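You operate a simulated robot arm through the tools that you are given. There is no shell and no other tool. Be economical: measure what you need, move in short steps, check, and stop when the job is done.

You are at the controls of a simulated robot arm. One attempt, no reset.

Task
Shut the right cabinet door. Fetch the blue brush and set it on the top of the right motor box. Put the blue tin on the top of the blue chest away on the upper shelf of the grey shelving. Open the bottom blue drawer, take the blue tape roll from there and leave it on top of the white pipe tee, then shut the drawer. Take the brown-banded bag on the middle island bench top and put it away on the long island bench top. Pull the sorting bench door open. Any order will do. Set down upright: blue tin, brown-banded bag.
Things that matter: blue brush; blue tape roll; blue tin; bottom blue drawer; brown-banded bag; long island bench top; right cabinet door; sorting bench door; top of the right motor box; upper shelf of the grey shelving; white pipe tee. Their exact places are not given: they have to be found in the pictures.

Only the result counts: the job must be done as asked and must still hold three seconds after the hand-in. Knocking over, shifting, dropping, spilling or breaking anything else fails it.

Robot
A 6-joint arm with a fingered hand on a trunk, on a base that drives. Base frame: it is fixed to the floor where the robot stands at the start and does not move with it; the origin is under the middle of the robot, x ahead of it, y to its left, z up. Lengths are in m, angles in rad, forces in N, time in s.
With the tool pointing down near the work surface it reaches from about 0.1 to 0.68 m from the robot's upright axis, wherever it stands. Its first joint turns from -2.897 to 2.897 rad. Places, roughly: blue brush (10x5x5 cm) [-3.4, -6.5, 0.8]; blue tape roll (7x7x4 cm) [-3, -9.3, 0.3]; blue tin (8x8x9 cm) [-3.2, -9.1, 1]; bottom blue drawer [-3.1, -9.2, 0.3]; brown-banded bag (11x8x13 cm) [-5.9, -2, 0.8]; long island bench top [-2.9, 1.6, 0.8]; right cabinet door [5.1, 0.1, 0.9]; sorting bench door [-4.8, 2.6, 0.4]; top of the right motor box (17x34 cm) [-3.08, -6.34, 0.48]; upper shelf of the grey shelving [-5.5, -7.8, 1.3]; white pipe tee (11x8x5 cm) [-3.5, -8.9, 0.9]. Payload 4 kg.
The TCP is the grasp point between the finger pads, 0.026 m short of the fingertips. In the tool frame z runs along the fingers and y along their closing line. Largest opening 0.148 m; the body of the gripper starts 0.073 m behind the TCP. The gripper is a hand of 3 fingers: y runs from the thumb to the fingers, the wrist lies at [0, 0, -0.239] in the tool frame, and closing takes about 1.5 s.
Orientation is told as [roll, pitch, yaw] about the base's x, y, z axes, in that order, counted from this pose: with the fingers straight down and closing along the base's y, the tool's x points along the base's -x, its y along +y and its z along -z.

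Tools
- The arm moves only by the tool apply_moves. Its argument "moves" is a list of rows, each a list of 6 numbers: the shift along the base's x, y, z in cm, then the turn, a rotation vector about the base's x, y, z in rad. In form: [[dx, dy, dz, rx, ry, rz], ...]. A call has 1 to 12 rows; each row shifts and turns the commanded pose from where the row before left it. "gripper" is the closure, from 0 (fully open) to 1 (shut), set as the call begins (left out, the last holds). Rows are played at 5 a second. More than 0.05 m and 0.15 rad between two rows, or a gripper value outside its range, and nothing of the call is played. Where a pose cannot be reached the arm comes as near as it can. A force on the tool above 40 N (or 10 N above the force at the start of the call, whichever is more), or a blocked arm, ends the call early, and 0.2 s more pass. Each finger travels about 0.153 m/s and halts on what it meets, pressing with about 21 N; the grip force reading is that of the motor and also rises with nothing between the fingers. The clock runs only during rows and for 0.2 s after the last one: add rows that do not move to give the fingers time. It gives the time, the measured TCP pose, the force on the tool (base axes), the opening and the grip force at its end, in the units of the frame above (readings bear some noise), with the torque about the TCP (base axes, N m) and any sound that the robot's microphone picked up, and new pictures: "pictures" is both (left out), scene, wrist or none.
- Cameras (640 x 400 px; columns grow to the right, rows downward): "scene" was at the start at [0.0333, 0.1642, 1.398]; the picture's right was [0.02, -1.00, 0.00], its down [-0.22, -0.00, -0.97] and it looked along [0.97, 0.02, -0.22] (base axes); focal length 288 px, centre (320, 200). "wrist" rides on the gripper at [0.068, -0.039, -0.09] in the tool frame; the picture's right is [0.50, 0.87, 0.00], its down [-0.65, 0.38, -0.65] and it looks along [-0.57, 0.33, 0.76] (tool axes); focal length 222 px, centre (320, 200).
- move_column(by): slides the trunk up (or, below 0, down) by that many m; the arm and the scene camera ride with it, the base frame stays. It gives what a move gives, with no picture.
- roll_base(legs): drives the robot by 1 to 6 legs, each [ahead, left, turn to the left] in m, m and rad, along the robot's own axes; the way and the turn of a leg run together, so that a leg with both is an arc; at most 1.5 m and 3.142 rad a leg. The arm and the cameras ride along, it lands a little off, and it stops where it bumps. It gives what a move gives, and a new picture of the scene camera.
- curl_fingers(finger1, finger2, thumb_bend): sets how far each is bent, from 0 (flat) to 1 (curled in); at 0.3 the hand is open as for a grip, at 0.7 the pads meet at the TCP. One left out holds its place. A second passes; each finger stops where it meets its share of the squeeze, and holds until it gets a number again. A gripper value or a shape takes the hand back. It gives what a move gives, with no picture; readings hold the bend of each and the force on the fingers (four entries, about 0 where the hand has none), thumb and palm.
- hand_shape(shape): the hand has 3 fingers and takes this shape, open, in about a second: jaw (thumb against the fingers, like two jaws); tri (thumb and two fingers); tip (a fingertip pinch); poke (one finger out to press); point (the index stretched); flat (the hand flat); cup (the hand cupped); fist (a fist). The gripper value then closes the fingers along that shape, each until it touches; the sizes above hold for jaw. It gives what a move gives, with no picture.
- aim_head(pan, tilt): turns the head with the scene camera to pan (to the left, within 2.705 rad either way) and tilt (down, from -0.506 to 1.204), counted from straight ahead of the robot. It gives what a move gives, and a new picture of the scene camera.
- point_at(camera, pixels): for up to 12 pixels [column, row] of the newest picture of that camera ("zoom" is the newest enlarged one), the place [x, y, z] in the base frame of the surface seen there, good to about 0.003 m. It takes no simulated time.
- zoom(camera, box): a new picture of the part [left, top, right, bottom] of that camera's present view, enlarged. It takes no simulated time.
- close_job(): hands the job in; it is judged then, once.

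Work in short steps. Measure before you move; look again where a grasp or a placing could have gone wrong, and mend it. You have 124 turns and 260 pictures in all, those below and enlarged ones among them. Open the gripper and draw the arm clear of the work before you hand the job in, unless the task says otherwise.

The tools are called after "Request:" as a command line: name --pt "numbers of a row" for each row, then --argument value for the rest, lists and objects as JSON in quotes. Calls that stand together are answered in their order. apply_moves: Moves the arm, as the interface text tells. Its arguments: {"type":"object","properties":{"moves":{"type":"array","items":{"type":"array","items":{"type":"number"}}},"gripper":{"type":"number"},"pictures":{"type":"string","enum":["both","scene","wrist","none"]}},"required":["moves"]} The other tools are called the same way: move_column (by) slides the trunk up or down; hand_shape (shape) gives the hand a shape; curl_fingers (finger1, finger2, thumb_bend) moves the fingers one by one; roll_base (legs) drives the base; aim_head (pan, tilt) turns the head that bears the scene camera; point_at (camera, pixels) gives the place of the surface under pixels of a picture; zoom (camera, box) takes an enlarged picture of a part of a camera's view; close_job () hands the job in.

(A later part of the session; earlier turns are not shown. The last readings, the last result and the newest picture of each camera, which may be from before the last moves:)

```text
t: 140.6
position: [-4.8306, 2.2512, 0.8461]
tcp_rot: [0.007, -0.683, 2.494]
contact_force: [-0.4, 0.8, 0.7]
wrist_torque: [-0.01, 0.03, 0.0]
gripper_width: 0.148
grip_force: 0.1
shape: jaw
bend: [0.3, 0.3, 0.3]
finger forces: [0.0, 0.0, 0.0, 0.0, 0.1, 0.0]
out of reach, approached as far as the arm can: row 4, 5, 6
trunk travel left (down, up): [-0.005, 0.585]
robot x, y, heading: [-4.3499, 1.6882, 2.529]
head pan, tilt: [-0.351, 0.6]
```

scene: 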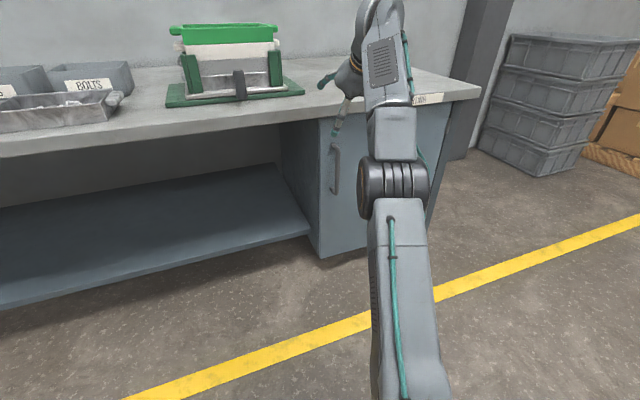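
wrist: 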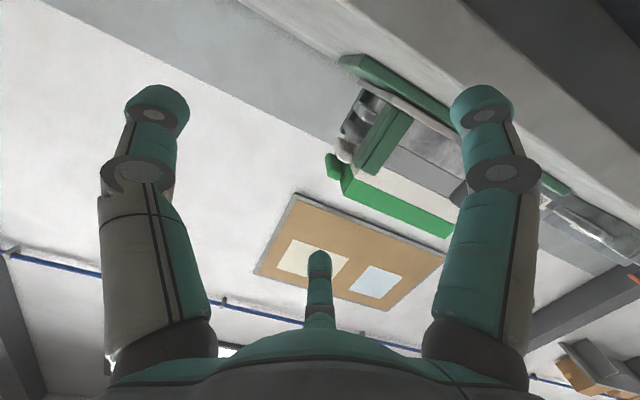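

The arm was simply stretched out (r≈0.74). I bring the hand down and back a little, keeping the ~40° pitch.

Request:
apply_moves --pt "1.36 0.22 -3.1 0 0 0" --pt "1.36 0.22 -3.1 0 0 0" --pt "1.36 0.22 -3.1 0 0 0" --pt "1.36 0.22 -3.1 0 0 0" --pt "1.36 0.22 -3.1 0 0 0" --pt "1.36 0.22 -3.1 0 0 0" --pt "1.36 0.22 -3.1 0 0 0" --pt "1.36 0.22 -3.1 0 0 0" --pictures "both"

```text
t: 142.4
position: [-4.7886, 2.3877, 0.6845]
tcp_rot: [0.007, -0.682, 2.499]
contact_force: [-0.1, 0.0, 0.6]
wrist_torque: [-0.01, 0.01, 0.02]
gripper_width: 0.1483
grip_force: 0.1
shape: jaw
bend: [0.3, 0.3, 0.3]
finger forces: [0.1, 0.0, 0.0, 0.0, 0.0, 0.0]
out of reach, approached as far as the arm can: row 1, 2, 3, 4, 5, 6, 7, 8
trunk travel left (down, up): [-0.005, 0.585]
robot x, y, heading: [-4.3527, 1.681, 2.531]
head pan, tilt: [-0.351, 0.6]
```

scene: 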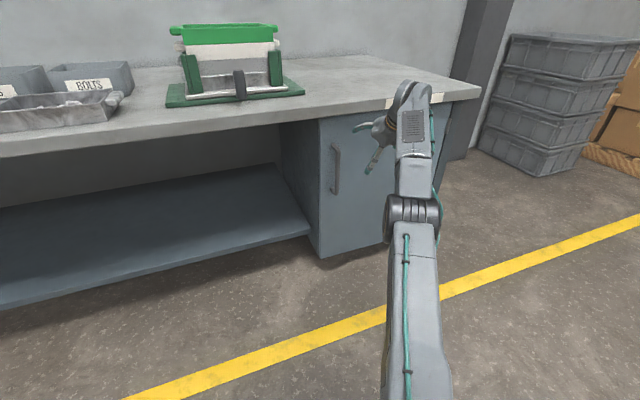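
wrist: 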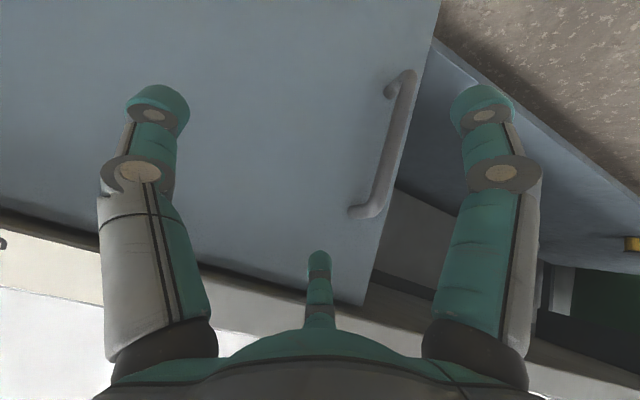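

The commanded pose had run ahead of the arm. I set a reachable target: 0.22 m in front of the handle, z 0.60, hand tilted ~30° from vertical.

Request:
apply_moves --pt "-1.375 -0.21 3.41 -0.0184 -0.0271 0" --pt "-1.375 -0.21 3.41 -0.0184 -0.0271 0" --pt "-1.375 -0.21 3.41 -0.0184 -0.0271 0" --pt "-1.375 -0.21 3.41 -0.0184 -0.0271 0" --pt "-1.375 -0.21 3.41 -0.0184 -0.0271 0" --pt "-1.375 -0.21 3.41 -0.0184 -0.0271 0" --pt "-1.375 -0.21 3.41 -0.0184 -0.0271 0" --pt "-1.375 -0.21 3.41 -0.0184 -0.0271 0" --pt "0 0 0 0 0 0" --pt "0 0 0 0 0 0" --pictures "both"

```text
t: 144.6
position: [-4.8026, 2.1959, 0.8256]
tcp_rot: [-0.005, -0.425, 2.5]
contact_force: [0.1, 0.9, -0.5]
wrist_torque: [0.0, -0.01, -0.01]
gripper_width: 0.1482
grip_force: 0.1
shape: jaw
bend: [0.3, 0.3, 0.3]
finger forces: [0.0, 0.0, 0.1, 0.0, 0.1, 0.0]
out of reach, approached as far as the arm can: row 1, 2, 3, 4, 5, 6, 7, 8
trunk travel left (down, up): [-0.005, 0.585]
robot x, y, heading: [-4.3506, 1.6843, 2.527]
head pan, tilt: [-0.351, 0.6]
```

scene: 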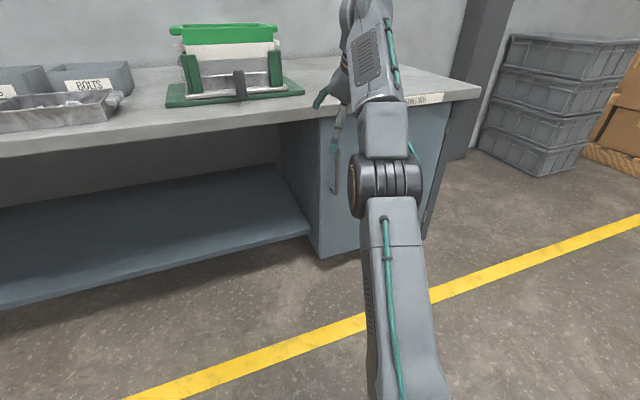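
wrist: 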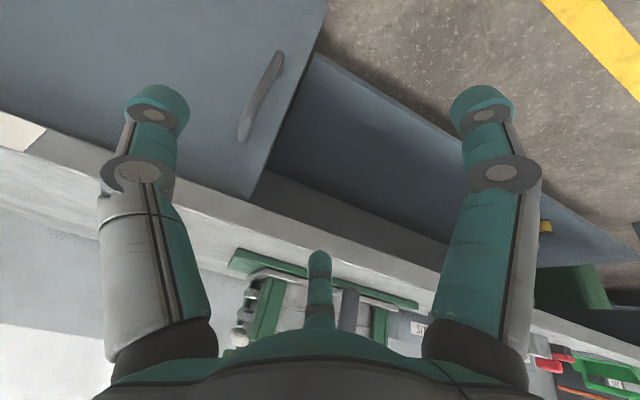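

I pull the hand back toward the robot (smaller radius), where a pitched pose was reachable before.

Request:
apply_moves --pt "1.5 -3 0 0 0 0" --pt "1.5 -3 0 0 0 0" --pt "0.5 -2.1 -2.5 0 0 0" --pt "0 -1 -3 0 0 0" --pt "0 0 -3 0 0 0" --pt "0 0 -3 0 0 0" --pictures "scene"

```text
t: 146.0
position: [-4.8186, 2.1952, 0.8114]
tcp_rot: [-0.007, -0.419, 2.503]
contact_force: [0.0, 0.4, 0.7]
wrist_torque: [-0.02, 0.01, -0.01]
gripper_width: 0.148
grip_force: 0.1
shape: jaw
bend: [0.3, 0.3, 0.3]
finger forces: [0.1, 0.1, 0.0, 0.0, 0.0, 0.1]
out of reach, approached as far as the arm can: row 1, 2, 3, 4, 5, 6
trunk travel left (down, up): [-0.005, 0.585]
robot x, y, heading: [-4.3512, 1.6848, 2.529]
head pan, tilt: [-0.351, 0.6]
```

scene: 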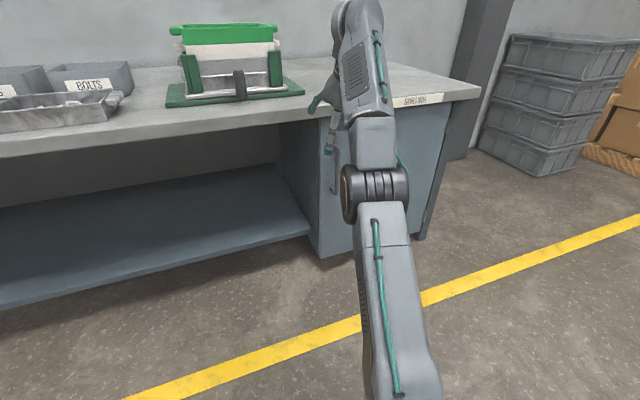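

The arm seems stuck at a wrist limit; I return to a plain tool-down pose in free space to reset.

Request:
apply_moves --pt "-1.2 -2.2 3.9 -0.0734 -0.1083 0" --pt "-1.2 -2.2 3.9 -0.0734 -0.1083 0" --pt "-1.2 -2.2 3.9 -0.0734 -0.1083 0" --pt "-1.2 -2.2 3.9 -0.0734 -0.1083 0" --pt "-1.2 -2.2 3.9 0 0 0" --pt "-1.2 -2.2 3.9 0 0 0" --pt "-1.2 -2.2 3.9 0 0 0" --pt "-1.2 -2.2 3.9 0 0 0" --pt "-1.2 -2.2 3.9 0 0 0" --pt "0 0 0 0 0 0" --pictures "scene"

```text
t: 148.2
position: [-4.8664, 2.032, 0.84]
tcp_rot: [-0.011, -0.249, 2.506]
contact_force: [0.0, -0.6, -0.5]
wrist_torque: [-0.03, 0.0, 0.0]
gripper_width: 0.1482
grip_force: 0.0
shape: jaw
bend: [0.3, 0.3, 0.3]
finger forces: [0.0, 0.1, 0.0, 0.0, 0.1, 0.0]
out of reach, approached as far as the arm can: row 1, 2, 3, 4, 5, 6, 7, 8, 9
trunk travel left (down, up): [-0.005, 0.585]
robot x, y, heading: [-4.3505, 1.6855, 2.539]
head pan, tilt: [-0.351, 0.6]
```

scene: 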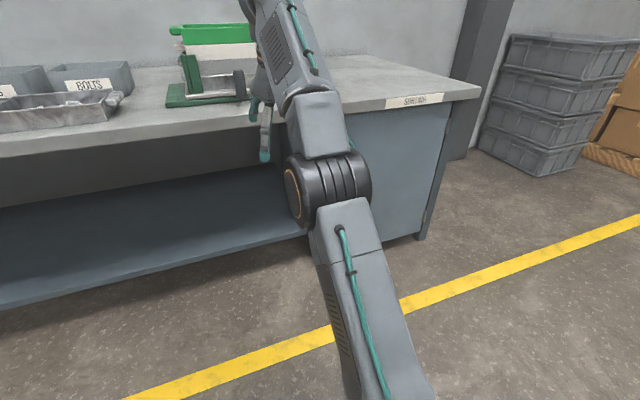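

I send small rows to see whether the arm converges to the commanded pose.

Request:
apply_moves --pt "0 0 0.2 0 0 0" --pt "0 0 0.2 0 0 0" --pt "0 0 0.2 0 0 0" --pt "0 0 0.2 0 0 0" --pt "0 0 0.2 0 0 0" --pt "0 0 0.2 0 0 0" --pictures "none"

```text
t: 149.6
position: [-4.8646, 2.0321, 0.8403]
tcp_rot: [-0.012, -0.247, 2.504]
contact_force: [0.7, 0.5, 0.0]
wrist_torque: [0.0, -0.01, -0.02]
gripper_width: 0.1479
grip_force: 0.1
shape: jaw
bend: [0.3, 0.3, 0.3]
finger forces: [0.1, 0.1, 0.1, 0.1, 0.0, 0.0]
out of reach, approached as far as the arm can: row 2, 5
trunk travel left (down, up): [-0.005, 0.585]
robot x, y, heading: [-4.3481, 1.6833, 2.535]
head pan, tilt: [-0.351, 0.6]
```

The arm is stretched straight (singular). I unpitch the hand about the wrist and draw it inward.

Request:
apply_moves --pt "2.5 -1.7 -0.4 -0.07 -0.104 0" --pt "2.5 -1.7 -0.4 -0.07 -0.104 0" --pt "2.5 -1.7 0 0 0 0" --pt "2.5 -1.7 0 0 0 0" --pt "2.5 -1.7 0 0 0 0" --pt "2.5 -1.7 0 0 0 0" --pictures "scene"

```text
t: 151.0
position: [-4.6959, 1.9441, 0.8286]
tcp_rot: [-0.027, 0.011, 2.507]
contact_force: [0.0, 0.1, -0.2]
wrist_torque: [-0.03, -0.03, 0.02]
gripper_width: 0.1481
grip_force: 0.0
shape: jaw
bend: [0.3, 0.3, 0.3]
finger forces: [0.0, 0.1, 0.1, 0.0, 0.0, 0.0]
out of reach, approached as far as the arm can: row 2
trunk travel left (down, up): [-0.005, 0.585]
robot x, y, heading: [-4.3512, 1.6869, 2.529]
head pan, tilt: [-0.351, 0.6]
```

scene: 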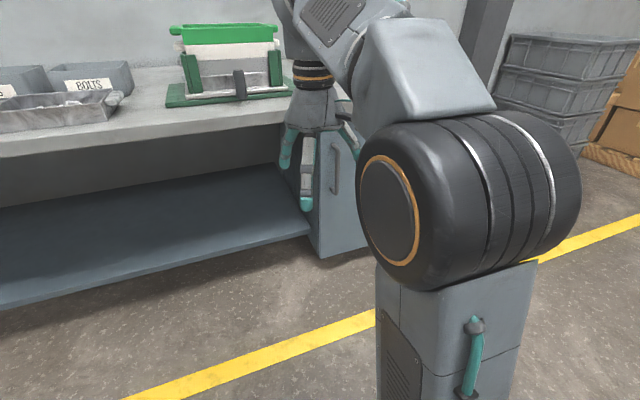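

Free again. Now lower straight first, then move right/ahead with a 0.5 rad pitch, staying well inside the reach.

Request:
apply_moves --pt "0 0 -4.5 0 0 0" --pt "0 0 -4.5 0 0 0" --pt "0 0 -4.5 0 0 0" --pt "0 0 -4.5 0 0 0" --pt "0 0 -4.5 0 0 0" --pt "0.53 4.35 0 0.0467 0.069 0" --pt "0.53 4.35 0 0.0467 0.069 0" --pt "0.53 4.35 0 0.0467 0.069 0" --pt "0.53 4.35 0 0.0467 0.069 0" --pt "0.53 4.35 0 0.0467 0.069 0" --pt "0.53 4.35 0 0.0467 0.069 0" --pictures "both"

```text
t: 153.4
position: [-4.6673, 2.2064, 0.6035]
tcp_rot: [-0.008, -0.492, 2.505]
contact_force: [0.4, -0.1, 0.0]
wrist_torque: [0.01, 0.01, 0.0]
gripper_width: 0.1481
grip_force: 0.0
shape: jaw
bend: [0.3, 0.3, 0.3]
finger forces: [0.0, 0.0, 0.0, 0.0, 0.0, 0.0]
trunk travel left (down, up): [-0.005, 0.585]
robot x, y, heading: [-4.3479, 1.6865, 2.527]
head pan, tilt: [-0.351, 0.6]
```

scene: 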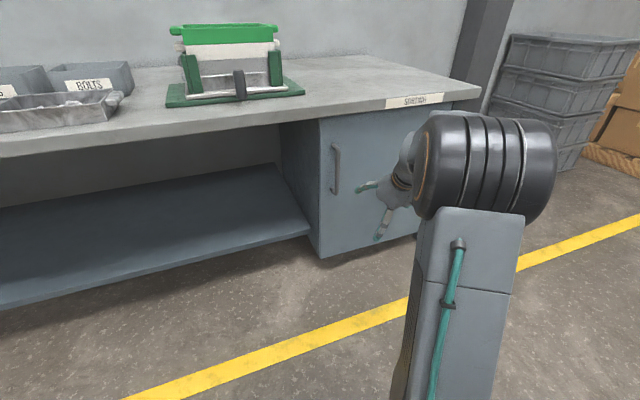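
wrist: 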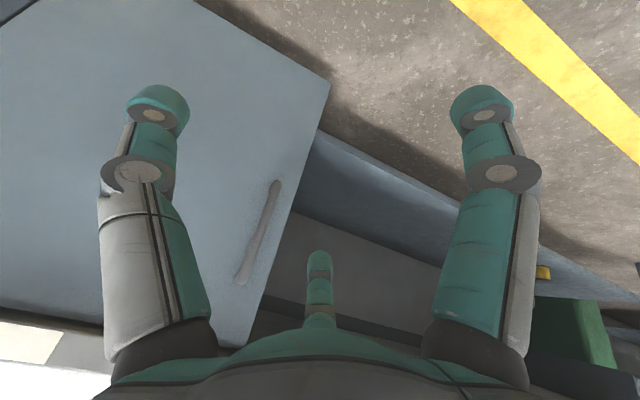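

The hand is ready at z 0.60. I check the handle position with the wrist camera before advancing.

Request:
point_at --camera "wrist" --pixels '[[274, 188], [260, 232], [243, 276], [220, 200], [190, 100]]'

Request:
point_at --camera "scene" --pixels '[[335, 147], [335, 165], [334, 188], [350, 165], [350, 220], [322, 200]]'

```text
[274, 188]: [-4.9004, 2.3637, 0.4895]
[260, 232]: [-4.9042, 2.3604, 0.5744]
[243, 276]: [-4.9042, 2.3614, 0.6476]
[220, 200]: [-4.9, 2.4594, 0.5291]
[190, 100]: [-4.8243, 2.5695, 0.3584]
```

```text
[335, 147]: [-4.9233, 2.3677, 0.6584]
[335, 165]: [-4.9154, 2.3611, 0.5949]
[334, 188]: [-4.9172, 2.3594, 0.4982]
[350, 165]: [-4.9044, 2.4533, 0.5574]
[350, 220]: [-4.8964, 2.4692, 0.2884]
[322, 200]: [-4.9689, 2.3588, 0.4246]
```

Bar centre ≈(-4.915,2.364). I drive ahead 0.29 m to bring the open fingers around it.

Request:
roll_base --legs '[[0.29, 0, 0]]'

Request:
zoom --camera "wrist" --box '[100, 50, 540, 340]'

```text
t: 155.4
position: [-4.8978, 2.3708, 0.6029]
tcp_rot: [-0.006, -0.492, 2.5]
contact_force: [19.1, -13.9, 3.4]
wrist_torque: [-0.02, 0.18, 0.96]
gripper_width: 0.1454
grip_force: 0.0
shape: jaw
bend: [0.3, 0.45, 0.3]
finger forces: [0.1, 24.5, 0.0, 0.0, 0.0, 0.1]
trunk travel left (down, up): [-0.005, 0.585]
robot x, y, heading: [-4.5861, 1.85, 2.524]
head pan, tilt: [-0.351, 0.6]
```

scene: 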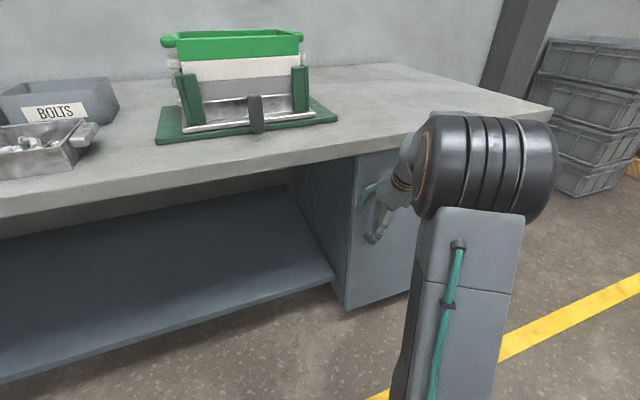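

```text
1.38 times, centred on (320, 195) of wrist
```

zoom: 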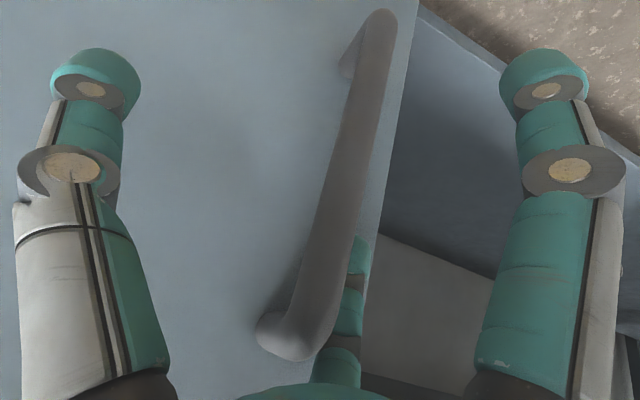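

The bar is between thumb and fingers (one finger touches the door). I close the grip on the bar.

Request:
apply_moves --pt "0 0 0 0 0 0" --pt "0 0 0 0 0 0" --pt "0 0 0 0 0 0" --pt "0 0 0 0 0 0" --pt "0 0 0 0 0 0" --pt "0 0 0 0 0 0" --pt "0 0 0 0 0 0" --pt "0 0 0 0 0 0" --gripper 1 --pictures "wrist"

```text
t: 157.2
position: [-4.8984, 2.3701, 0.6035]
tcp_rot: [-0.007, -0.492, 2.499]
contact_force: [26.7, -16.3, 9.4]
wrist_torque: [-0.86, -0.94, 0.42]
gripper_width: 0.0076
grip_force: 20.9
shape: jaw
bend: [0.59, 0.81, 0.7]
finger forces: [40.2, 4.2, 0.0, 0.1, 22.2, 0.0]
trunk travel left (down, up): [-0.005, 0.585]
robot x, y, heading: [-4.5834, 1.8494, 2.533]
head pan, tilt: [-0.351, 0.6]
```

wrist: 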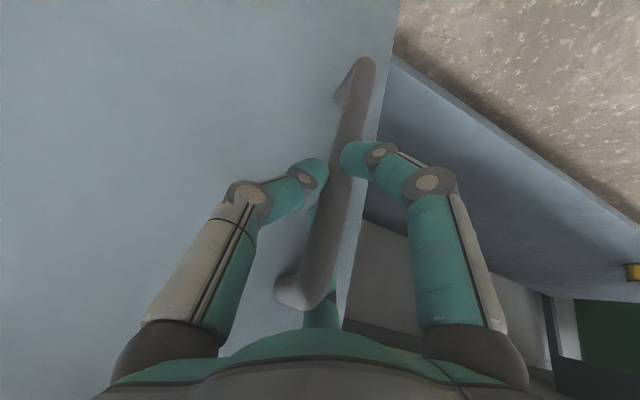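

Gripped. I open the door by driving an arc about the hinge (hinge 0.61 m ahead, 0.78 m right of the robot), first a small test step.

Request:
roll_base --legs '[[-0.117, -0.092, 0.15]]'

```text
t: 158.5
position: [-4.832, 2.3359, 0.6025]
tcp_rot: [-0.008, -0.49, 2.657]
contact_force: [11.4, 28.0, 1.3]
wrist_torque: [0.41, -0.33, -0.44]
gripper_width: 0.0059
grip_force: 21.4
shape: jaw
bend: [0.71, 0.8, 0.7]
finger forces: [0.0, 6.7, 0.0, 0.0, 35.8, 0.1]
trunk travel left (down, up): [-0.005, 0.585]
robot x, y, heading: [-4.4409, 1.8665, 2.683]
head pan, tilt: [-0.351, 0.6]
```

scene: 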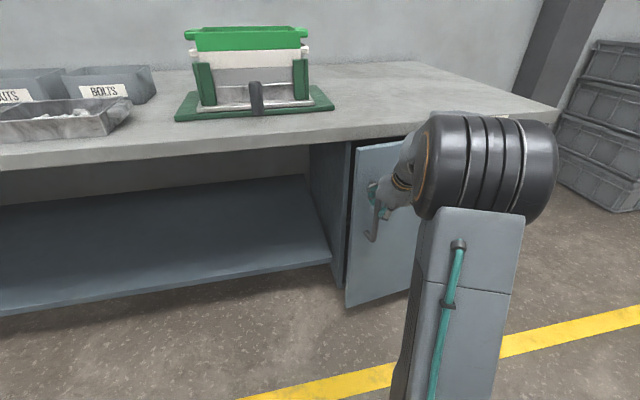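

The door is opening; the tool is pulled towards the hinge, so I add a bit of rightward shift and continue.

Request:
roll_base --legs '[[-0.15, -0.145, 0.2], [-0.15, -0.125, 0.2]]'

```text
t: 160.2
position: [-4.7327, 2.3248, 0.6045]
tcp_rot: [-0.002, -0.49, 2.85]
contact_force: [-3.2, -17.7, 3.0]
wrist_torque: [0.55, 0.13, 0.5]
gripper_width: 0.0071
grip_force: 21.1
shape: jaw
bend: [0.71, 0.8, 0.69]
finger forces: [0.0, 18.8, 0.1, 0.1, 0.0, 0.0]
trunk travel left (down, up): [-0.005, 0.585]
robot x, y, heading: [-4.2585, 1.9447, 2.874]
head pan, tilt: [-0.351, 0.6]
stopped in leg 1: the force on the tool passed its limit (the readings are from after the stop); the commanded pose is now the measured one
```

scene: 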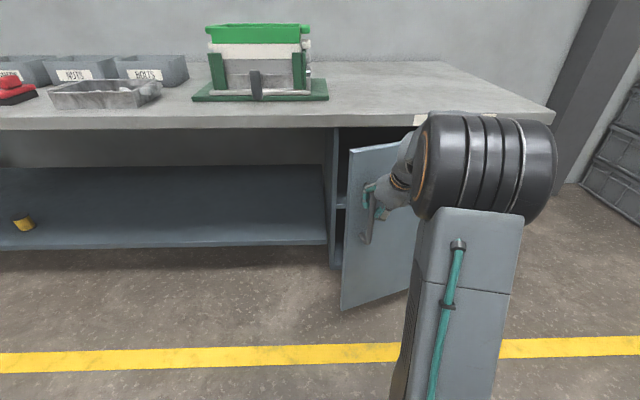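

The door is about 25° open. I measure the door's present plane and hinge for a better arc.

Request:
point_at --camera "scene" --pixels '[[352, 160], [352, 280], [400, 270], [395, 155], [345, 300], [410, 285], [348, 230], [335, 150]]'

Request:
zoom --camera "wrist" --box '[0, 0, 640, 400]'

```text
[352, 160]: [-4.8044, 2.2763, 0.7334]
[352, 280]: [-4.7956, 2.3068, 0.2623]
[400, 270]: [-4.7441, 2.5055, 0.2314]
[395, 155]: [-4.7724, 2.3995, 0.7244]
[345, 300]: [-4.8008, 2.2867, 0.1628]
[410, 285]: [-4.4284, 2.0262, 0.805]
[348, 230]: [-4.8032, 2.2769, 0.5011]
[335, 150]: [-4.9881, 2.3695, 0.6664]
```

```text
1.00 times, centred on (320, 200) of wrist
```

zoom: 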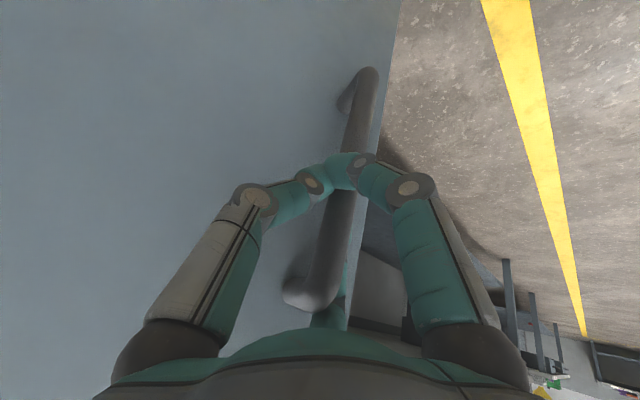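

Hinge ≈(-4.666,2.811); the arc per rad should be [-0.728,-0.622]. I continue with it.

Request:
roll_base --legs '[[-0.182, -0.155, 0.25], [-0.182, -0.155, 0.25], [-0.182, -0.155, 0.25]]'

```text
t: 164.7
position: [-4.385, 2.4077, 0.6031]
tcp_rot: [-0.002, -0.492, -2.688]
contact_force: [4.7, -7.1, 4.3]
wrist_torque: [0.22, 0.33, 0.32]
gripper_width: 0.0071
grip_force: 20.7
shape: jaw
bend: [0.71, 0.8, 0.69]
finger forces: [0.1, 13.5, 0.1, 0.0, 0.0, 0.0]
trunk travel left (down, up): [-0.005, 0.585]
robot x, y, heading: [-3.7778, 2.4534, -2.663]
head pan, tilt: [-0.351, 0.6]
```

scene: 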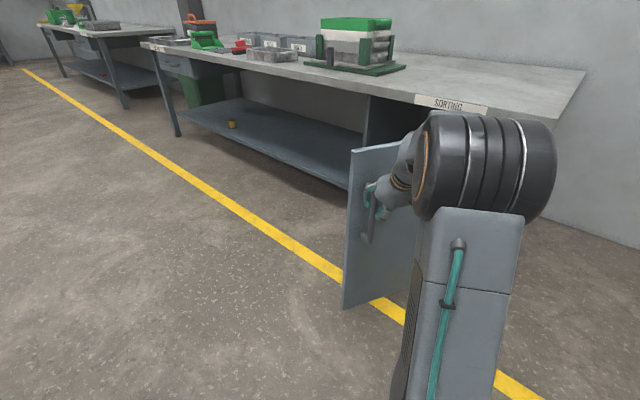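

Works smoothly; about 62° open. I continue ~0.45 rad more.

Request:
roll_base --legs '[[-0.164, -0.14, 0.225], [-0.164, -0.14, 0.225]]'

Request:
apply_moves --pt "0 0 0 0 0 0" --pt "0 0 0 0 0 0" --pt "0 0 0 0 0 0" --pt "0 0 0 0 0 0" --pt "0 0 0 0 0 0" --pt "0 0 0 0 0 0" --pt "0 0 0 0 0 0" --pt "0 0 0 0 0 0" --gripper 0 --pictures "wrist"

```text
t: 167.7
position: [-4.2384, 2.5714, 0.6044]
tcp_rot: [-0.002, -0.489, -2.233]
contact_force: [5.1, -2.9, 3.4]
wrist_torque: [0.13, 0.34, 0.24]
gripper_width: 0.0062
grip_force: 21.1
shape: jaw
bend: [0.71, 0.8, 0.69]
finger forces: [0.0, 12.2, 0.0, 0.0, 0.0, 0.1]
trunk travel left (down, up): [-0.005, 0.585]
robot x, y, heading: [-3.7104, 2.8797, -2.208]
head pan, tilt: [-0.351, 0.6]
```

scene: 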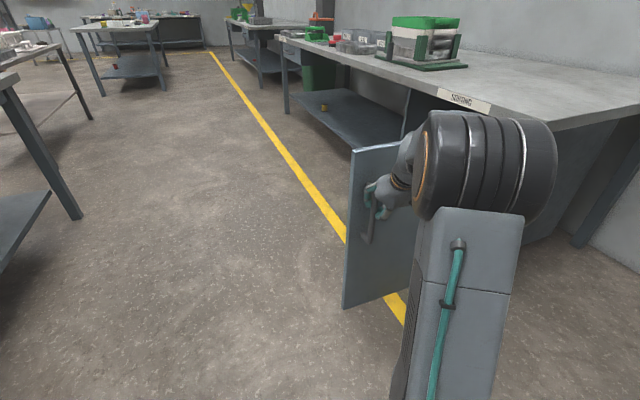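

```text
t: 169.5
position: [-4.2378, 2.5719, 0.602]
tcp_rot: [-0.003, -0.49, -2.233]
contact_force: [-0.3, 0.2, -0.8]
wrist_torque: [0.02, -0.01, 0.03]
gripper_width: 0.1479
grip_force: 0.0
shape: jaw
bend: [0.3, 0.3, 0.3]
finger forces: [0.0, 0.0, 0.1, 0.1, 0.1, 0.0]
trunk travel left (down, up): [-0.005, 0.585]
robot x, y, heading: [-3.7067, 2.8794, -2.207]
head pan, tilt: [-0.351, 0.6]
```

wrist: 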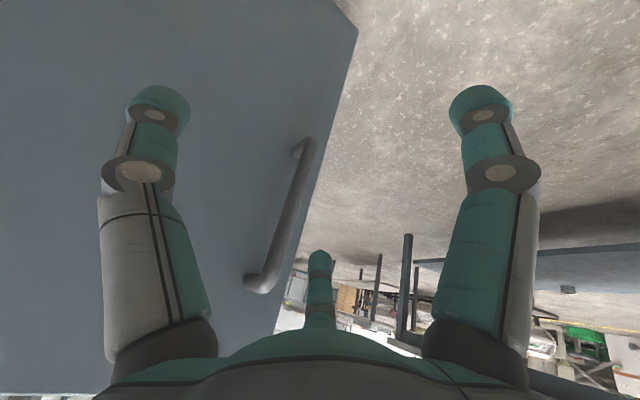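

Door is ~88° open and released. I back off, tuck the hand vertical and raise the trunk.

Request:
roll_base --legs '[[-0.3, 0, 0]]'

Request:
apply_moves --pt "4.4 1.0 0 0.0985 -0.0728 0" --pt "4.4 1.0 0 0.0985 -0.0728 0" --pt "4.4 1.0 0 0.0985 -0.0728 0" --pt "4.4 1.0 0 0.0985 -0.0728 0" --pt "0 0 4 0 0 0" --pt "0 0 4 0 0 0" --pt "0 0 4 0 0 0" --pictures "none"

Request:
move_column --by 0.4

Request:
aim_head --pan 0.3 --tilt 0.4

```text
t: 171.5
position: [-4.0615, 2.8114, 0.6025]
tcp_rot: [-0.002, -0.488, -2.23]
contact_force: [0.7, 0.2, 0.5]
wrist_torque: [-0.02, -0.01, -0.03]
gripper_width: 0.1477
grip_force: 0.0
shape: jaw
bend: [0.3, 0.3, 0.3]
finger forces: [0.0, 0.1, 0.1, 0.1, 0.1, 0.0]
trunk travel left (down, up): [-0.005, 0.585]
robot x, y, heading: [-3.5318, 3.1207, -2.206]
head pan, tilt: [-0.351, 0.6]
```

scene: 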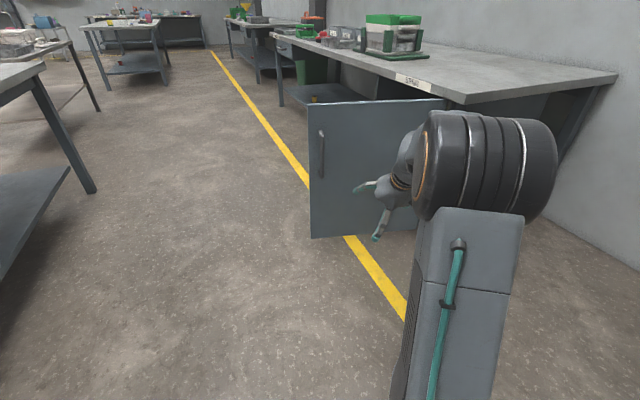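

```text
t: 173.1
position: [-3.8853, 2.8493, 0.7242]
tcp_rot: [-0.01, 0.0, -2.227]
contact_force: [0.1, -0.1, 0.6]
wrist_torque: [0.01, -0.03, -0.03]
gripper_width: 0.1482
grip_force: 0.1
shape: jaw
bend: [0.3, 0.3, 0.3]
finger forces: [0.0, 0.1, 0.1, 0.0, 0.0, 0.0]
trunk travel left (down, up): [-0.005, 0.585]
robot x, y, heading: [-3.5358, 3.1154, -2.204]
head pan, tilt: [-0.351, 0.6]
```

```text
t: 176.9
position: [-3.8839, 2.8486, 1.1234]
tcp_rot: [-0.012, 0.0, -2.227]
contact_force: [0.5, 0.4, 0.4]
wrist_torque: [-0.01, -0.04, 0.02]
gripper_width: 0.148
grip_force: 0.0
shape: jaw
bend: [0.3, 0.3, 0.3]
finger forces: [0.1, 0.0, 0.0, 0.0, 0.0, 0.0]
trunk travel left (down, up): [-0.405, 0.185]
robot x, y, heading: [-3.5327, 3.1156, -2.206]
head pan, tilt: [-0.351, 0.6]
```

```text
t: 177.9
position: [-3.8848, 2.8484, 1.1233]
tcp_rot: [-0.012, 0.0, -2.227]
contact_force: [-0.7, -0.6, -1.5]
wrist_torque: [0.04, 0.03, 0.02]
gripper_width: 0.1479
grip_force: 0.0
shape: jaw
bend: [0.3, 0.3, 0.3]
finger forces: [0.0, 0.0, 0.1, 0.0, 0.0, 0.0]
trunk travel left (down, up): [-0.405, 0.185]
robot x, y, heading: [-3.5327, 3.1151, -2.204]
head pan, tilt: [0.3, 0.4]
```

scene: 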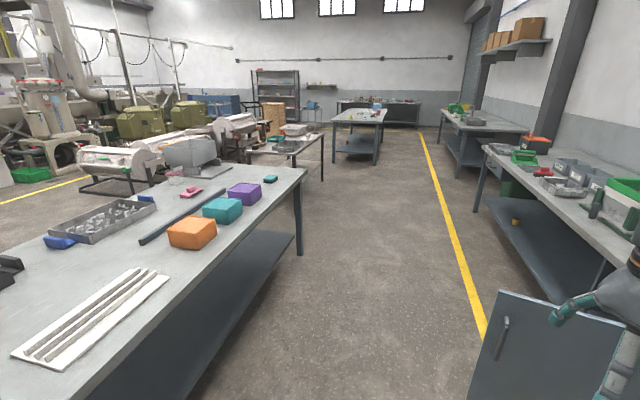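

The door stands open. I measure free spots on the long island bench and the corridor to the middle island bench.

Request:
point_at --camera "scene" --pixels '[[260, 200], [225, 250], [180, 300], [130, 370], [285, 176], [300, 172], [190, 235], [335, 160], [376, 162], [386, 115], [345, 108], [322, 178]]'

Request:
zoom --camera "scene" --box '[220, 80, 440, 200]'

```text
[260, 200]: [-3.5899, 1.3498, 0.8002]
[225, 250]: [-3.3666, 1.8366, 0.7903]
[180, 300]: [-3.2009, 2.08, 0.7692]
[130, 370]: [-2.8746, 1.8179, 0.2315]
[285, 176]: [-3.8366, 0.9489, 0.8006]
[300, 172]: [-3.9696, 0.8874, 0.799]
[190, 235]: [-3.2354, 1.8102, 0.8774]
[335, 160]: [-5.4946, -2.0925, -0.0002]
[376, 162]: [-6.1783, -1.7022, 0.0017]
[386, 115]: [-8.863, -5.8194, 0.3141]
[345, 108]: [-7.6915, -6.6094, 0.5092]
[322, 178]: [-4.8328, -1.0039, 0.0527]
```

```text
2.91 times, centred on (330, 140) of scene
```

zoom: 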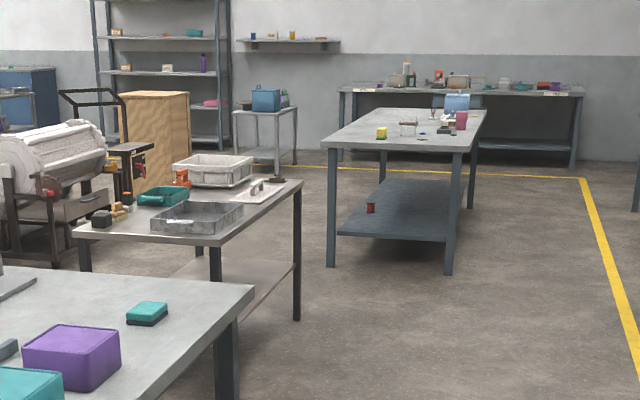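

Free spot on the long island: near its south-west corner, ~(-3.84,0.95). Now I drive down the aisle to the north end of the middle island bench.

Request:
roll_base --legs '[[0, 0.32, 0.04], [1.5, 0, 0], [1.45, 0, 0], [0.85, 0.25, 0], [0.8, 0.3, 0]]'

Request:
aim_head --pan 0.1 --tilt 0.6

```text
t: 202.6
position: [-5.564, -1.6104, 1.1247]
tcp_rot: [-0.013, 0.001, -2.112]
contact_force: [0.5, 0.9, 0.2]
wrist_torque: [0.0, 0.03, -0.04]
gripper_width: 0.1479
grip_force: 0.0
shape: jaw
bend: [0.3, 0.3, 0.3]
finger forces: [0.0, 0.0, 0.0, 0.0, 0.1, 0.1]
trunk travel left (down, up): [-0.405, 0.185]
robot x, y, heading: [-5.2432, -1.304, -2.089]
head pan, tilt: [0.3, 0.4]
```

scene: 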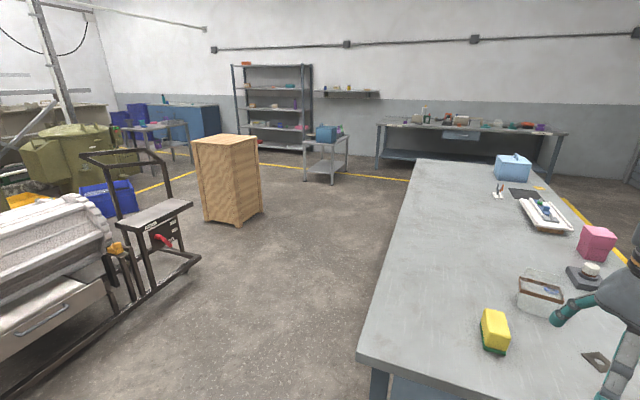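

```text
t: 203.3
position: [-5.5634, -1.6099, 1.1232]
tcp_rot: [-0.012, 0.0, -2.11]
contact_force: [0.0, -0.7, 0.2]
wrist_torque: [-0.04, -0.03, 0.02]
gripper_width: 0.1479
grip_force: 0.0
shape: jaw
bend: [0.3, 0.3, 0.3]
finger forces: [0.0, 0.1, 0.0, 0.1, 0.1, 0.0]
trunk travel left (down, up): [-0.405, 0.185]
robot x, y, heading: [-5.246, -1.3008, -2.086]
head pan, tilt: [0.099, 0.6]
```

scene: 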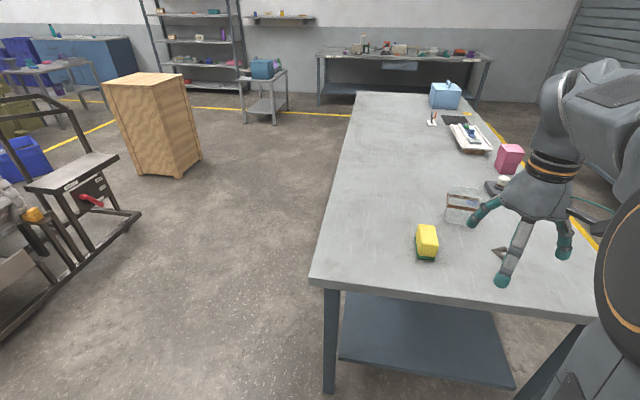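

The bag is the clear, brown-banded object at (461,205). I zoom and measure.

Request:
zoom --camera "scene" --box '[400, 150, 560, 270]'

Request:
point_at --camera "scene" --pixels '[[450, 190], [480, 192], [448, 205], [475, 210], [449, 220], [473, 224], [462, 196], [427, 235], [500, 185], [499, 252], [315, 280], [585, 315]]'

```text
3.33 times, centred on (480, 210) of scene
```

zoom: 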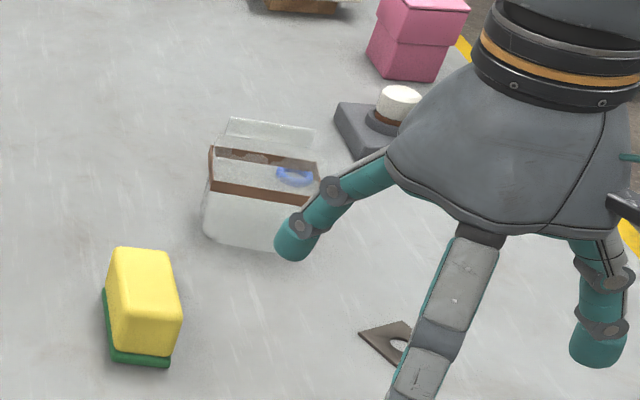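

```text
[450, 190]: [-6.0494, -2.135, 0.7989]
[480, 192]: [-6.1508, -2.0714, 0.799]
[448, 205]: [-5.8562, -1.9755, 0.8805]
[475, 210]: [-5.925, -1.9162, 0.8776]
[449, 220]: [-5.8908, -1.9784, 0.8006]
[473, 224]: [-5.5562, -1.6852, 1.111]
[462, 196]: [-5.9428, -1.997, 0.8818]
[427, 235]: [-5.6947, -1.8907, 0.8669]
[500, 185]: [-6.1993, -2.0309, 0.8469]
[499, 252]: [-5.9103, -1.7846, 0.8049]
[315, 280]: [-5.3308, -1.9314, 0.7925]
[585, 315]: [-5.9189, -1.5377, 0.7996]
```

I get finer points on the band from the enlarged view.

Request:
zoom --camera "scene" --box '[440, 170, 500, 230]'

Request:
point_at --camera "zoom" --pixels '[[140, 180], [200, 190], [280, 205], [350, 215], [145, 100], [300, 125], [400, 130], [130, 200]]'

```text
6.67 times, centred on (470, 200) of scene
```

zoom: 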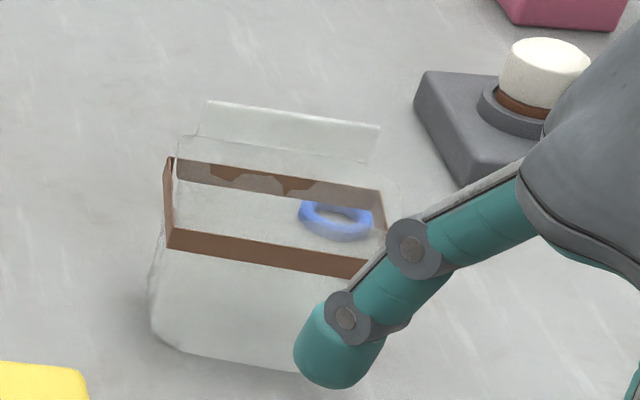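

```text
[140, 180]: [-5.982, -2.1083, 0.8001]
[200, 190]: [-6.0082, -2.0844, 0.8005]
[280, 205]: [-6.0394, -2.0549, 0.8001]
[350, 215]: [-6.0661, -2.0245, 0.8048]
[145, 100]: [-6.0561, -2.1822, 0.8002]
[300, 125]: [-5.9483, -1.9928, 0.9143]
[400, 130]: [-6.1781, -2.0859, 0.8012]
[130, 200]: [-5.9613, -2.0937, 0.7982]
```

Request:
point_at --camera "zoom" --pixels '[[176, 238], [220, 246], [300, 258], [350, 266], [168, 200], [170, 170], [250, 172], [370, 195], [230, 110], [350, 135], [180, 310], [250, 340]]'

```text
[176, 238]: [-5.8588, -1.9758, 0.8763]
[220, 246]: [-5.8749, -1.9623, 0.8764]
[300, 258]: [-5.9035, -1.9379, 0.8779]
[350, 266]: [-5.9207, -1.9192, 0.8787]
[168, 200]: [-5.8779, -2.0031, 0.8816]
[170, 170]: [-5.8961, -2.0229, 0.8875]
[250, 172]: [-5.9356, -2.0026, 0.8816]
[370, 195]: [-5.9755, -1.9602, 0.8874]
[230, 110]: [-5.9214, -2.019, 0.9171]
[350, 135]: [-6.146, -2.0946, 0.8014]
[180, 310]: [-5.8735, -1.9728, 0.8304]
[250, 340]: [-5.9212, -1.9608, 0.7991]
```

Bag: centre ≈(-5.915,-1.967), long side along (-0.74,0.67), top ≈0.93. I move the base closer to the bench end.

Request:
roll_base --legs '[[0, 0, -0.07], [0.27, -0.19, 0]]'

```text
t: 206.0
position: [-5.8947, -1.7014, 1.1227]
tcp_rot: [-0.012, 0.001, -2.182]
contact_force: [0.3, 0.9, 0.4]
wrist_torque: [0.0, -0.01, -0.02]
gripper_width: 0.1477
grip_force: 0.0
shape: jaw
bend: [0.3, 0.3, 0.3]
finger forces: [0.0, 0.0, 0.0, 0.0, 0.1, 0.0]
trunk travel left (down, up): [-0.405, 0.185]
robot x, y, heading: [-5.5592, -1.4134, -2.163]
head pan, tilt: [0.099, 0.6]
```

scene: 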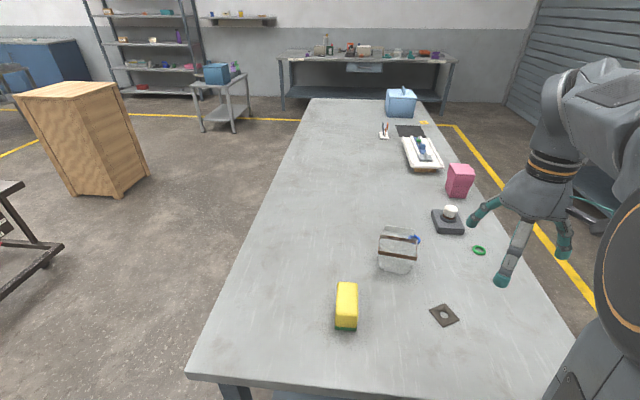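

The whole bag is visible now at (398,250); I zoom for its exact outline.

Request:
zoom --camera "scene" --box '[365, 215, 429, 279]'

Request:
point_at --camera "scene" --pixels '[[381, 250], [388, 251], [400, 254], [408, 256], [415, 258], [384, 234], [395, 236], [405, 238], [415, 240], [385, 229], [412, 232], [396, 265]]'

```text
6.25 times, centred on (397, 247) of scene
```

zoom: 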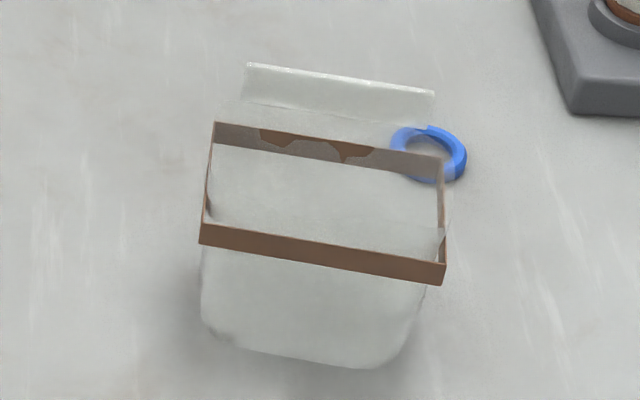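

```text
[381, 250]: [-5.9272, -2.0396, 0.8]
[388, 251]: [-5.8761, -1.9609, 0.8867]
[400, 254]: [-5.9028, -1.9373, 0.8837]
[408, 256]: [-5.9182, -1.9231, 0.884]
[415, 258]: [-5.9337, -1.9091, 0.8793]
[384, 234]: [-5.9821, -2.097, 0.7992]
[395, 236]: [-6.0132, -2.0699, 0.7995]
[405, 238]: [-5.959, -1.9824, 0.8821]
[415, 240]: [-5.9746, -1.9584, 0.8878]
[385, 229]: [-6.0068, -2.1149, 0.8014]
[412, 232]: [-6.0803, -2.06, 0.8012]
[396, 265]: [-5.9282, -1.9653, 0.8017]
```

Centre ≈(-5.9175,-1.966). I move above the bag and turn the hand +1.456 rad so it closes across the 8 cm side.

Request:
apply_moves --pt "-0.23 -2.65 -1.0 0 0 0.1456" --pt "-0.23 -2.65 -1.0 0 0 0.1456" --pt "-0.23 -2.65 -1.0 0 0 0.1456" --pt "-0.23 -2.65 -1.0 0 0 0.1456" --pt "-0.23 -2.65 -1.0 0 0 0.1456" --pt "-0.23 -2.65 -1.0 0 0 0.1456" --pt "-0.23 -2.65 -1.0 0 0 0.1456" --pt "-0.23 -2.65 -1.0 0 0 0.1456" --pt "-0.23 -2.65 -1.0 0 0 0.1456" --pt "-0.23 -2.65 -1.0 0 0 0.1456" --pictures "both"

```text
t: 208.2
position: [-5.7695, -1.9678, 0.9241]
tcp_rot: [-0.043, 0.022, -0.754]
contact_force: [0.0, 0.2, 0.5]
wrist_torque: [-0.01, 0.0, -0.03]
gripper_width: 0.148
grip_force: 0.1
shape: jaw
bend: [0.3, 0.3, 0.3]
finger forces: [0.0, 0.0, 0.2, 0.0, 0.0, 0.0]
out of reach, approached as far as the arm can: row 7, 8, 9, 10
trunk travel left (down, up): [-0.405, 0.185]
robot x, y, heading: [-5.5575, -1.4185, -2.159]
head pan, tilt: [0.099, 0.6]
```

scene: 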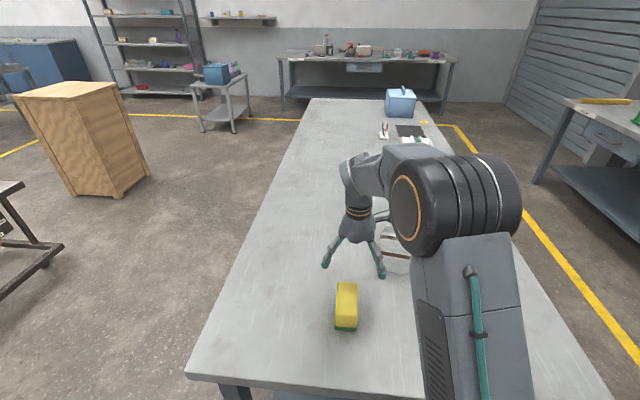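
wrist: 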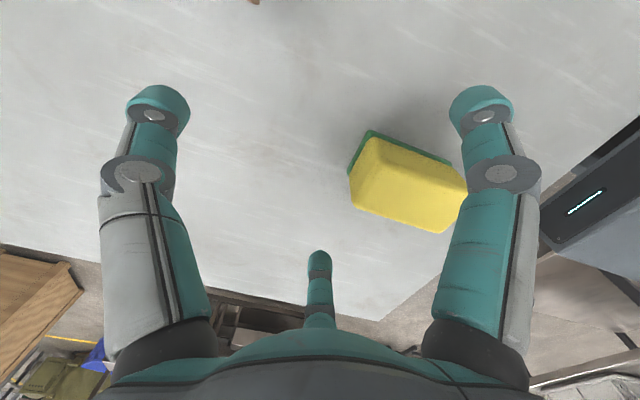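

Tool-down reach grows when the hand is low relative to the trunk, so I raise the trunk and creep 4 cm closer.

Request:
move_column --by 0.18

Request:
roll_base --legs '[[0.04, 0, 0]]'

```text
t: 210.2
position: [-5.769, -1.9677, 1.1043]
tcp_rot: [-0.044, 0.019, -0.757]
contact_force: [1.1, 0.3, 0.4]
wrist_torque: [-0.01, 0.01, -0.04]
gripper_width: 0.1477
grip_force: 0.0
shape: jaw
bend: [0.3, 0.3, 0.3]
finger forces: [0.1, 0.0, 0.0, 0.0, 0.0, 0.0]
trunk travel left (down, up): [-0.585, 0.005]
robot x, y, heading: [-5.5586, -1.4181, -2.16]
head pan, tilt: [0.099, 0.6]
```

```text
t: 211.1
position: [-5.793, -2.0027, 1.104]
tcp_rot: [-0.043, 0.021, -0.756]
contact_force: [-0.4, -0.9, 0.3]
wrist_torque: [-0.01, 0.01, 0.0]
gripper_width: 0.1478
grip_force: 0.1
shape: jaw
bend: [0.3, 0.3, 0.3]
finger forces: [0.0, 0.0, 0.0, 0.0, 0.0, 0.0]
trunk travel left (down, up): [-0.585, 0.005]
robot x, y, heading: [-5.5784, -1.4511, -2.157]
head pan, tilt: [0.099, 0.6]
```

scene: 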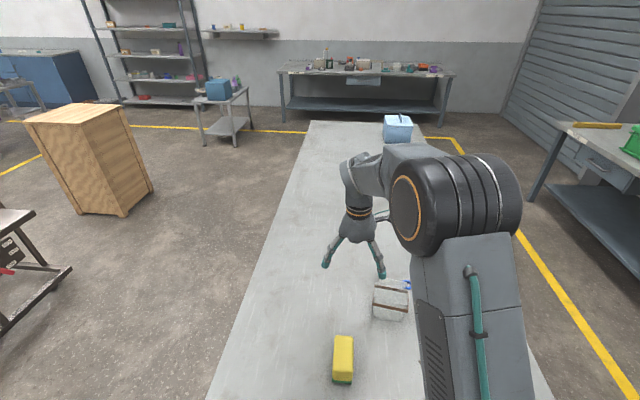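

I move above the bag at z≈0.985, correcting the small tilt.

Request:
apply_moves --pt "-2.5 0.74 -2.4 0.0086 -0.0042 0.006" --pt "-2.5 0.74 -2.4 0.0086 -0.0042 0.006" --pt "-2.5 0.74 -2.4 0.0086 -0.0042 0.006" --pt "-2.5 0.74 -2.4 0.0086 -0.0042 0.006" --pt "-2.5 0.74 -2.4 0.0086 -0.0042 0.006" --pictures "both"

```text
t: 212.3
position: [-5.8577, -1.9589, 0.9547]
tcp_rot: [-0.012, 0.051, -0.736]
contact_force: [-1.0, 0.6, 0.6]
wrist_torque: [-0.02, 0.0, -0.02]
gripper_width: 0.1482
grip_force: 0.2
shape: jaw
bend: [0.3, 0.3, 0.3]
finger forces: [0.0, 0.0, 0.0, 0.1, 0.0, 0.1]
out of reach, approached as far as the arm can: row 1, 2, 3, 4, 5
trunk travel left (down, up): [-0.585, 0.005]
robot x, y, heading: [-5.5812, -1.4502, -2.158]
head pan, tilt: [0.099, 0.6]
```

scene: 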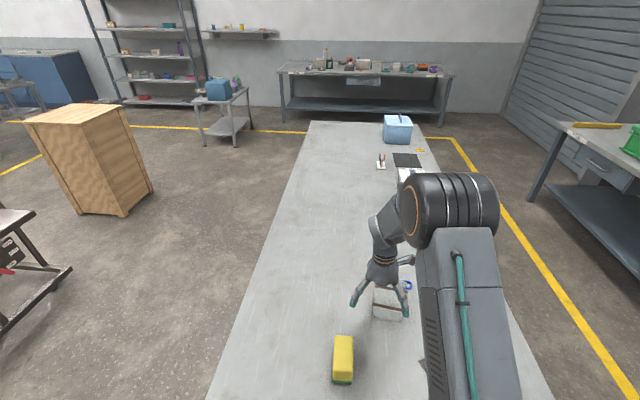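
wrist: 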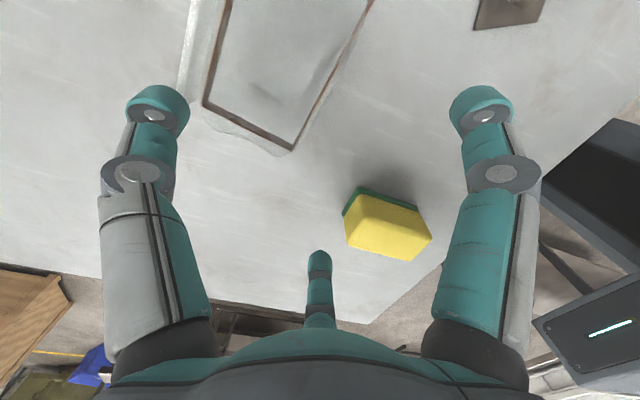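

Still short. I switch to gripping across the 11 cm width with the hand pitched outward ~0.45 rad, which reaches further. First retreat upwards and turn back.

Request:
apply_moves --pt "1.6 2.9 3.0 0 0 0" --pt "1.6 2.9 3.0 0 0 0" --pt "1.6 2.9 3.0 0 0 0" --pt "0 0 0 0 0 -0.144" --pt "0 0 0 0 0 -0.144" --pt "0 0 0 0 0 -0.144" --pt "0 0 0 0 0 -0.144" --pt "0 0 0 0 0 -0.144" --pt "0 0 0 0 0 -0.144" --pt "0 0 0 0 0 -0.144" --pt "0 0 0 0 0 -0.144" --pt "0 0 0 0 0 -0.144" --pictures "none"

```text
t: 214.9
position: [-5.7985, -1.8755, 1.0394]
tcp_rot: [0.0, 0.034, -2.022]
contact_force: [0.2, -0.5, 0.4]
wrist_torque: [-0.01, 0.02, 0.01]
gripper_width: 0.1479
grip_force: 0.1
shape: jaw
bend: [0.3, 0.3, 0.3]
finger forces: [0.0, 0.1, 0.1, 0.0, 0.0, 0.0]
out of reach, approached as far as the arm can: row 1, 3
trunk travel left (down, up): [-0.585, 0.005]
robot x, y, heading: [-5.5808, -1.4514, -2.16]
head pan, tilt: [0.099, 0.6]
```

Request:
apply_moves --pt "-1 -0.5 0 0 0 -0.1375" --pt "-1 -0.5 0 0 0 -0.1375" --pt "-1.5 -1 -0.5 -0.084 0.0747 0" --pt "-1.5 -1.5 -0.5 -0.084 0.0747 0" --pt "-2.3 -1.85 -1 -0.084 0.0747 0" --pt "-2.3 -1.85 -1 -0.084 0.0747 0" --pt "-2.3 -1.85 0 0 0 0" --pictures "both"

```text
t: 216.5
position: [-5.9151, -1.9659, 1.0082]
tcp_rot: [-0.001, -0.417, -2.294]
contact_force: [-0.6, -0.5, -1.1]
wrist_torque: [-0.02, -0.02, 0.0]
gripper_width: 0.1483
grip_force: 0.0
shape: jaw
bend: [0.3, 0.3, 0.3]
finger forces: [0.0, 0.1, 0.0, 0.1, 0.0, 0.0]
trunk travel left (down, up): [-0.585, 0.005]
robot x, y, heading: [-5.5776, -1.4542, -2.158]
head pan, tilt: [0.099, 0.6]
```

scene: 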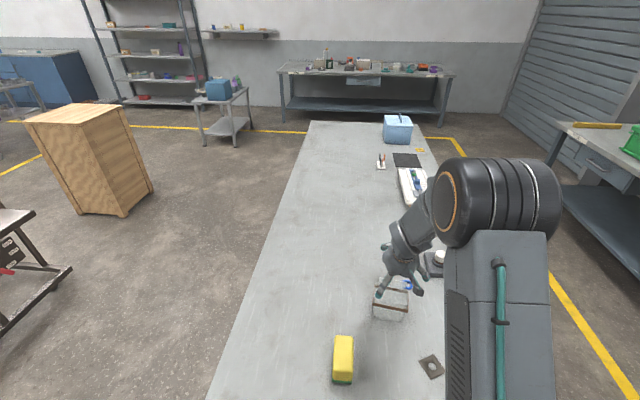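
wrist: 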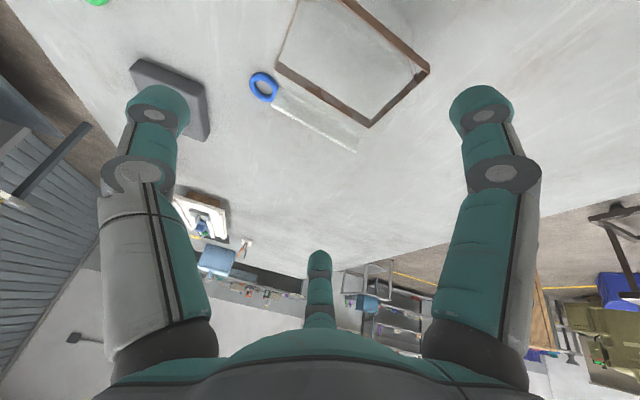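

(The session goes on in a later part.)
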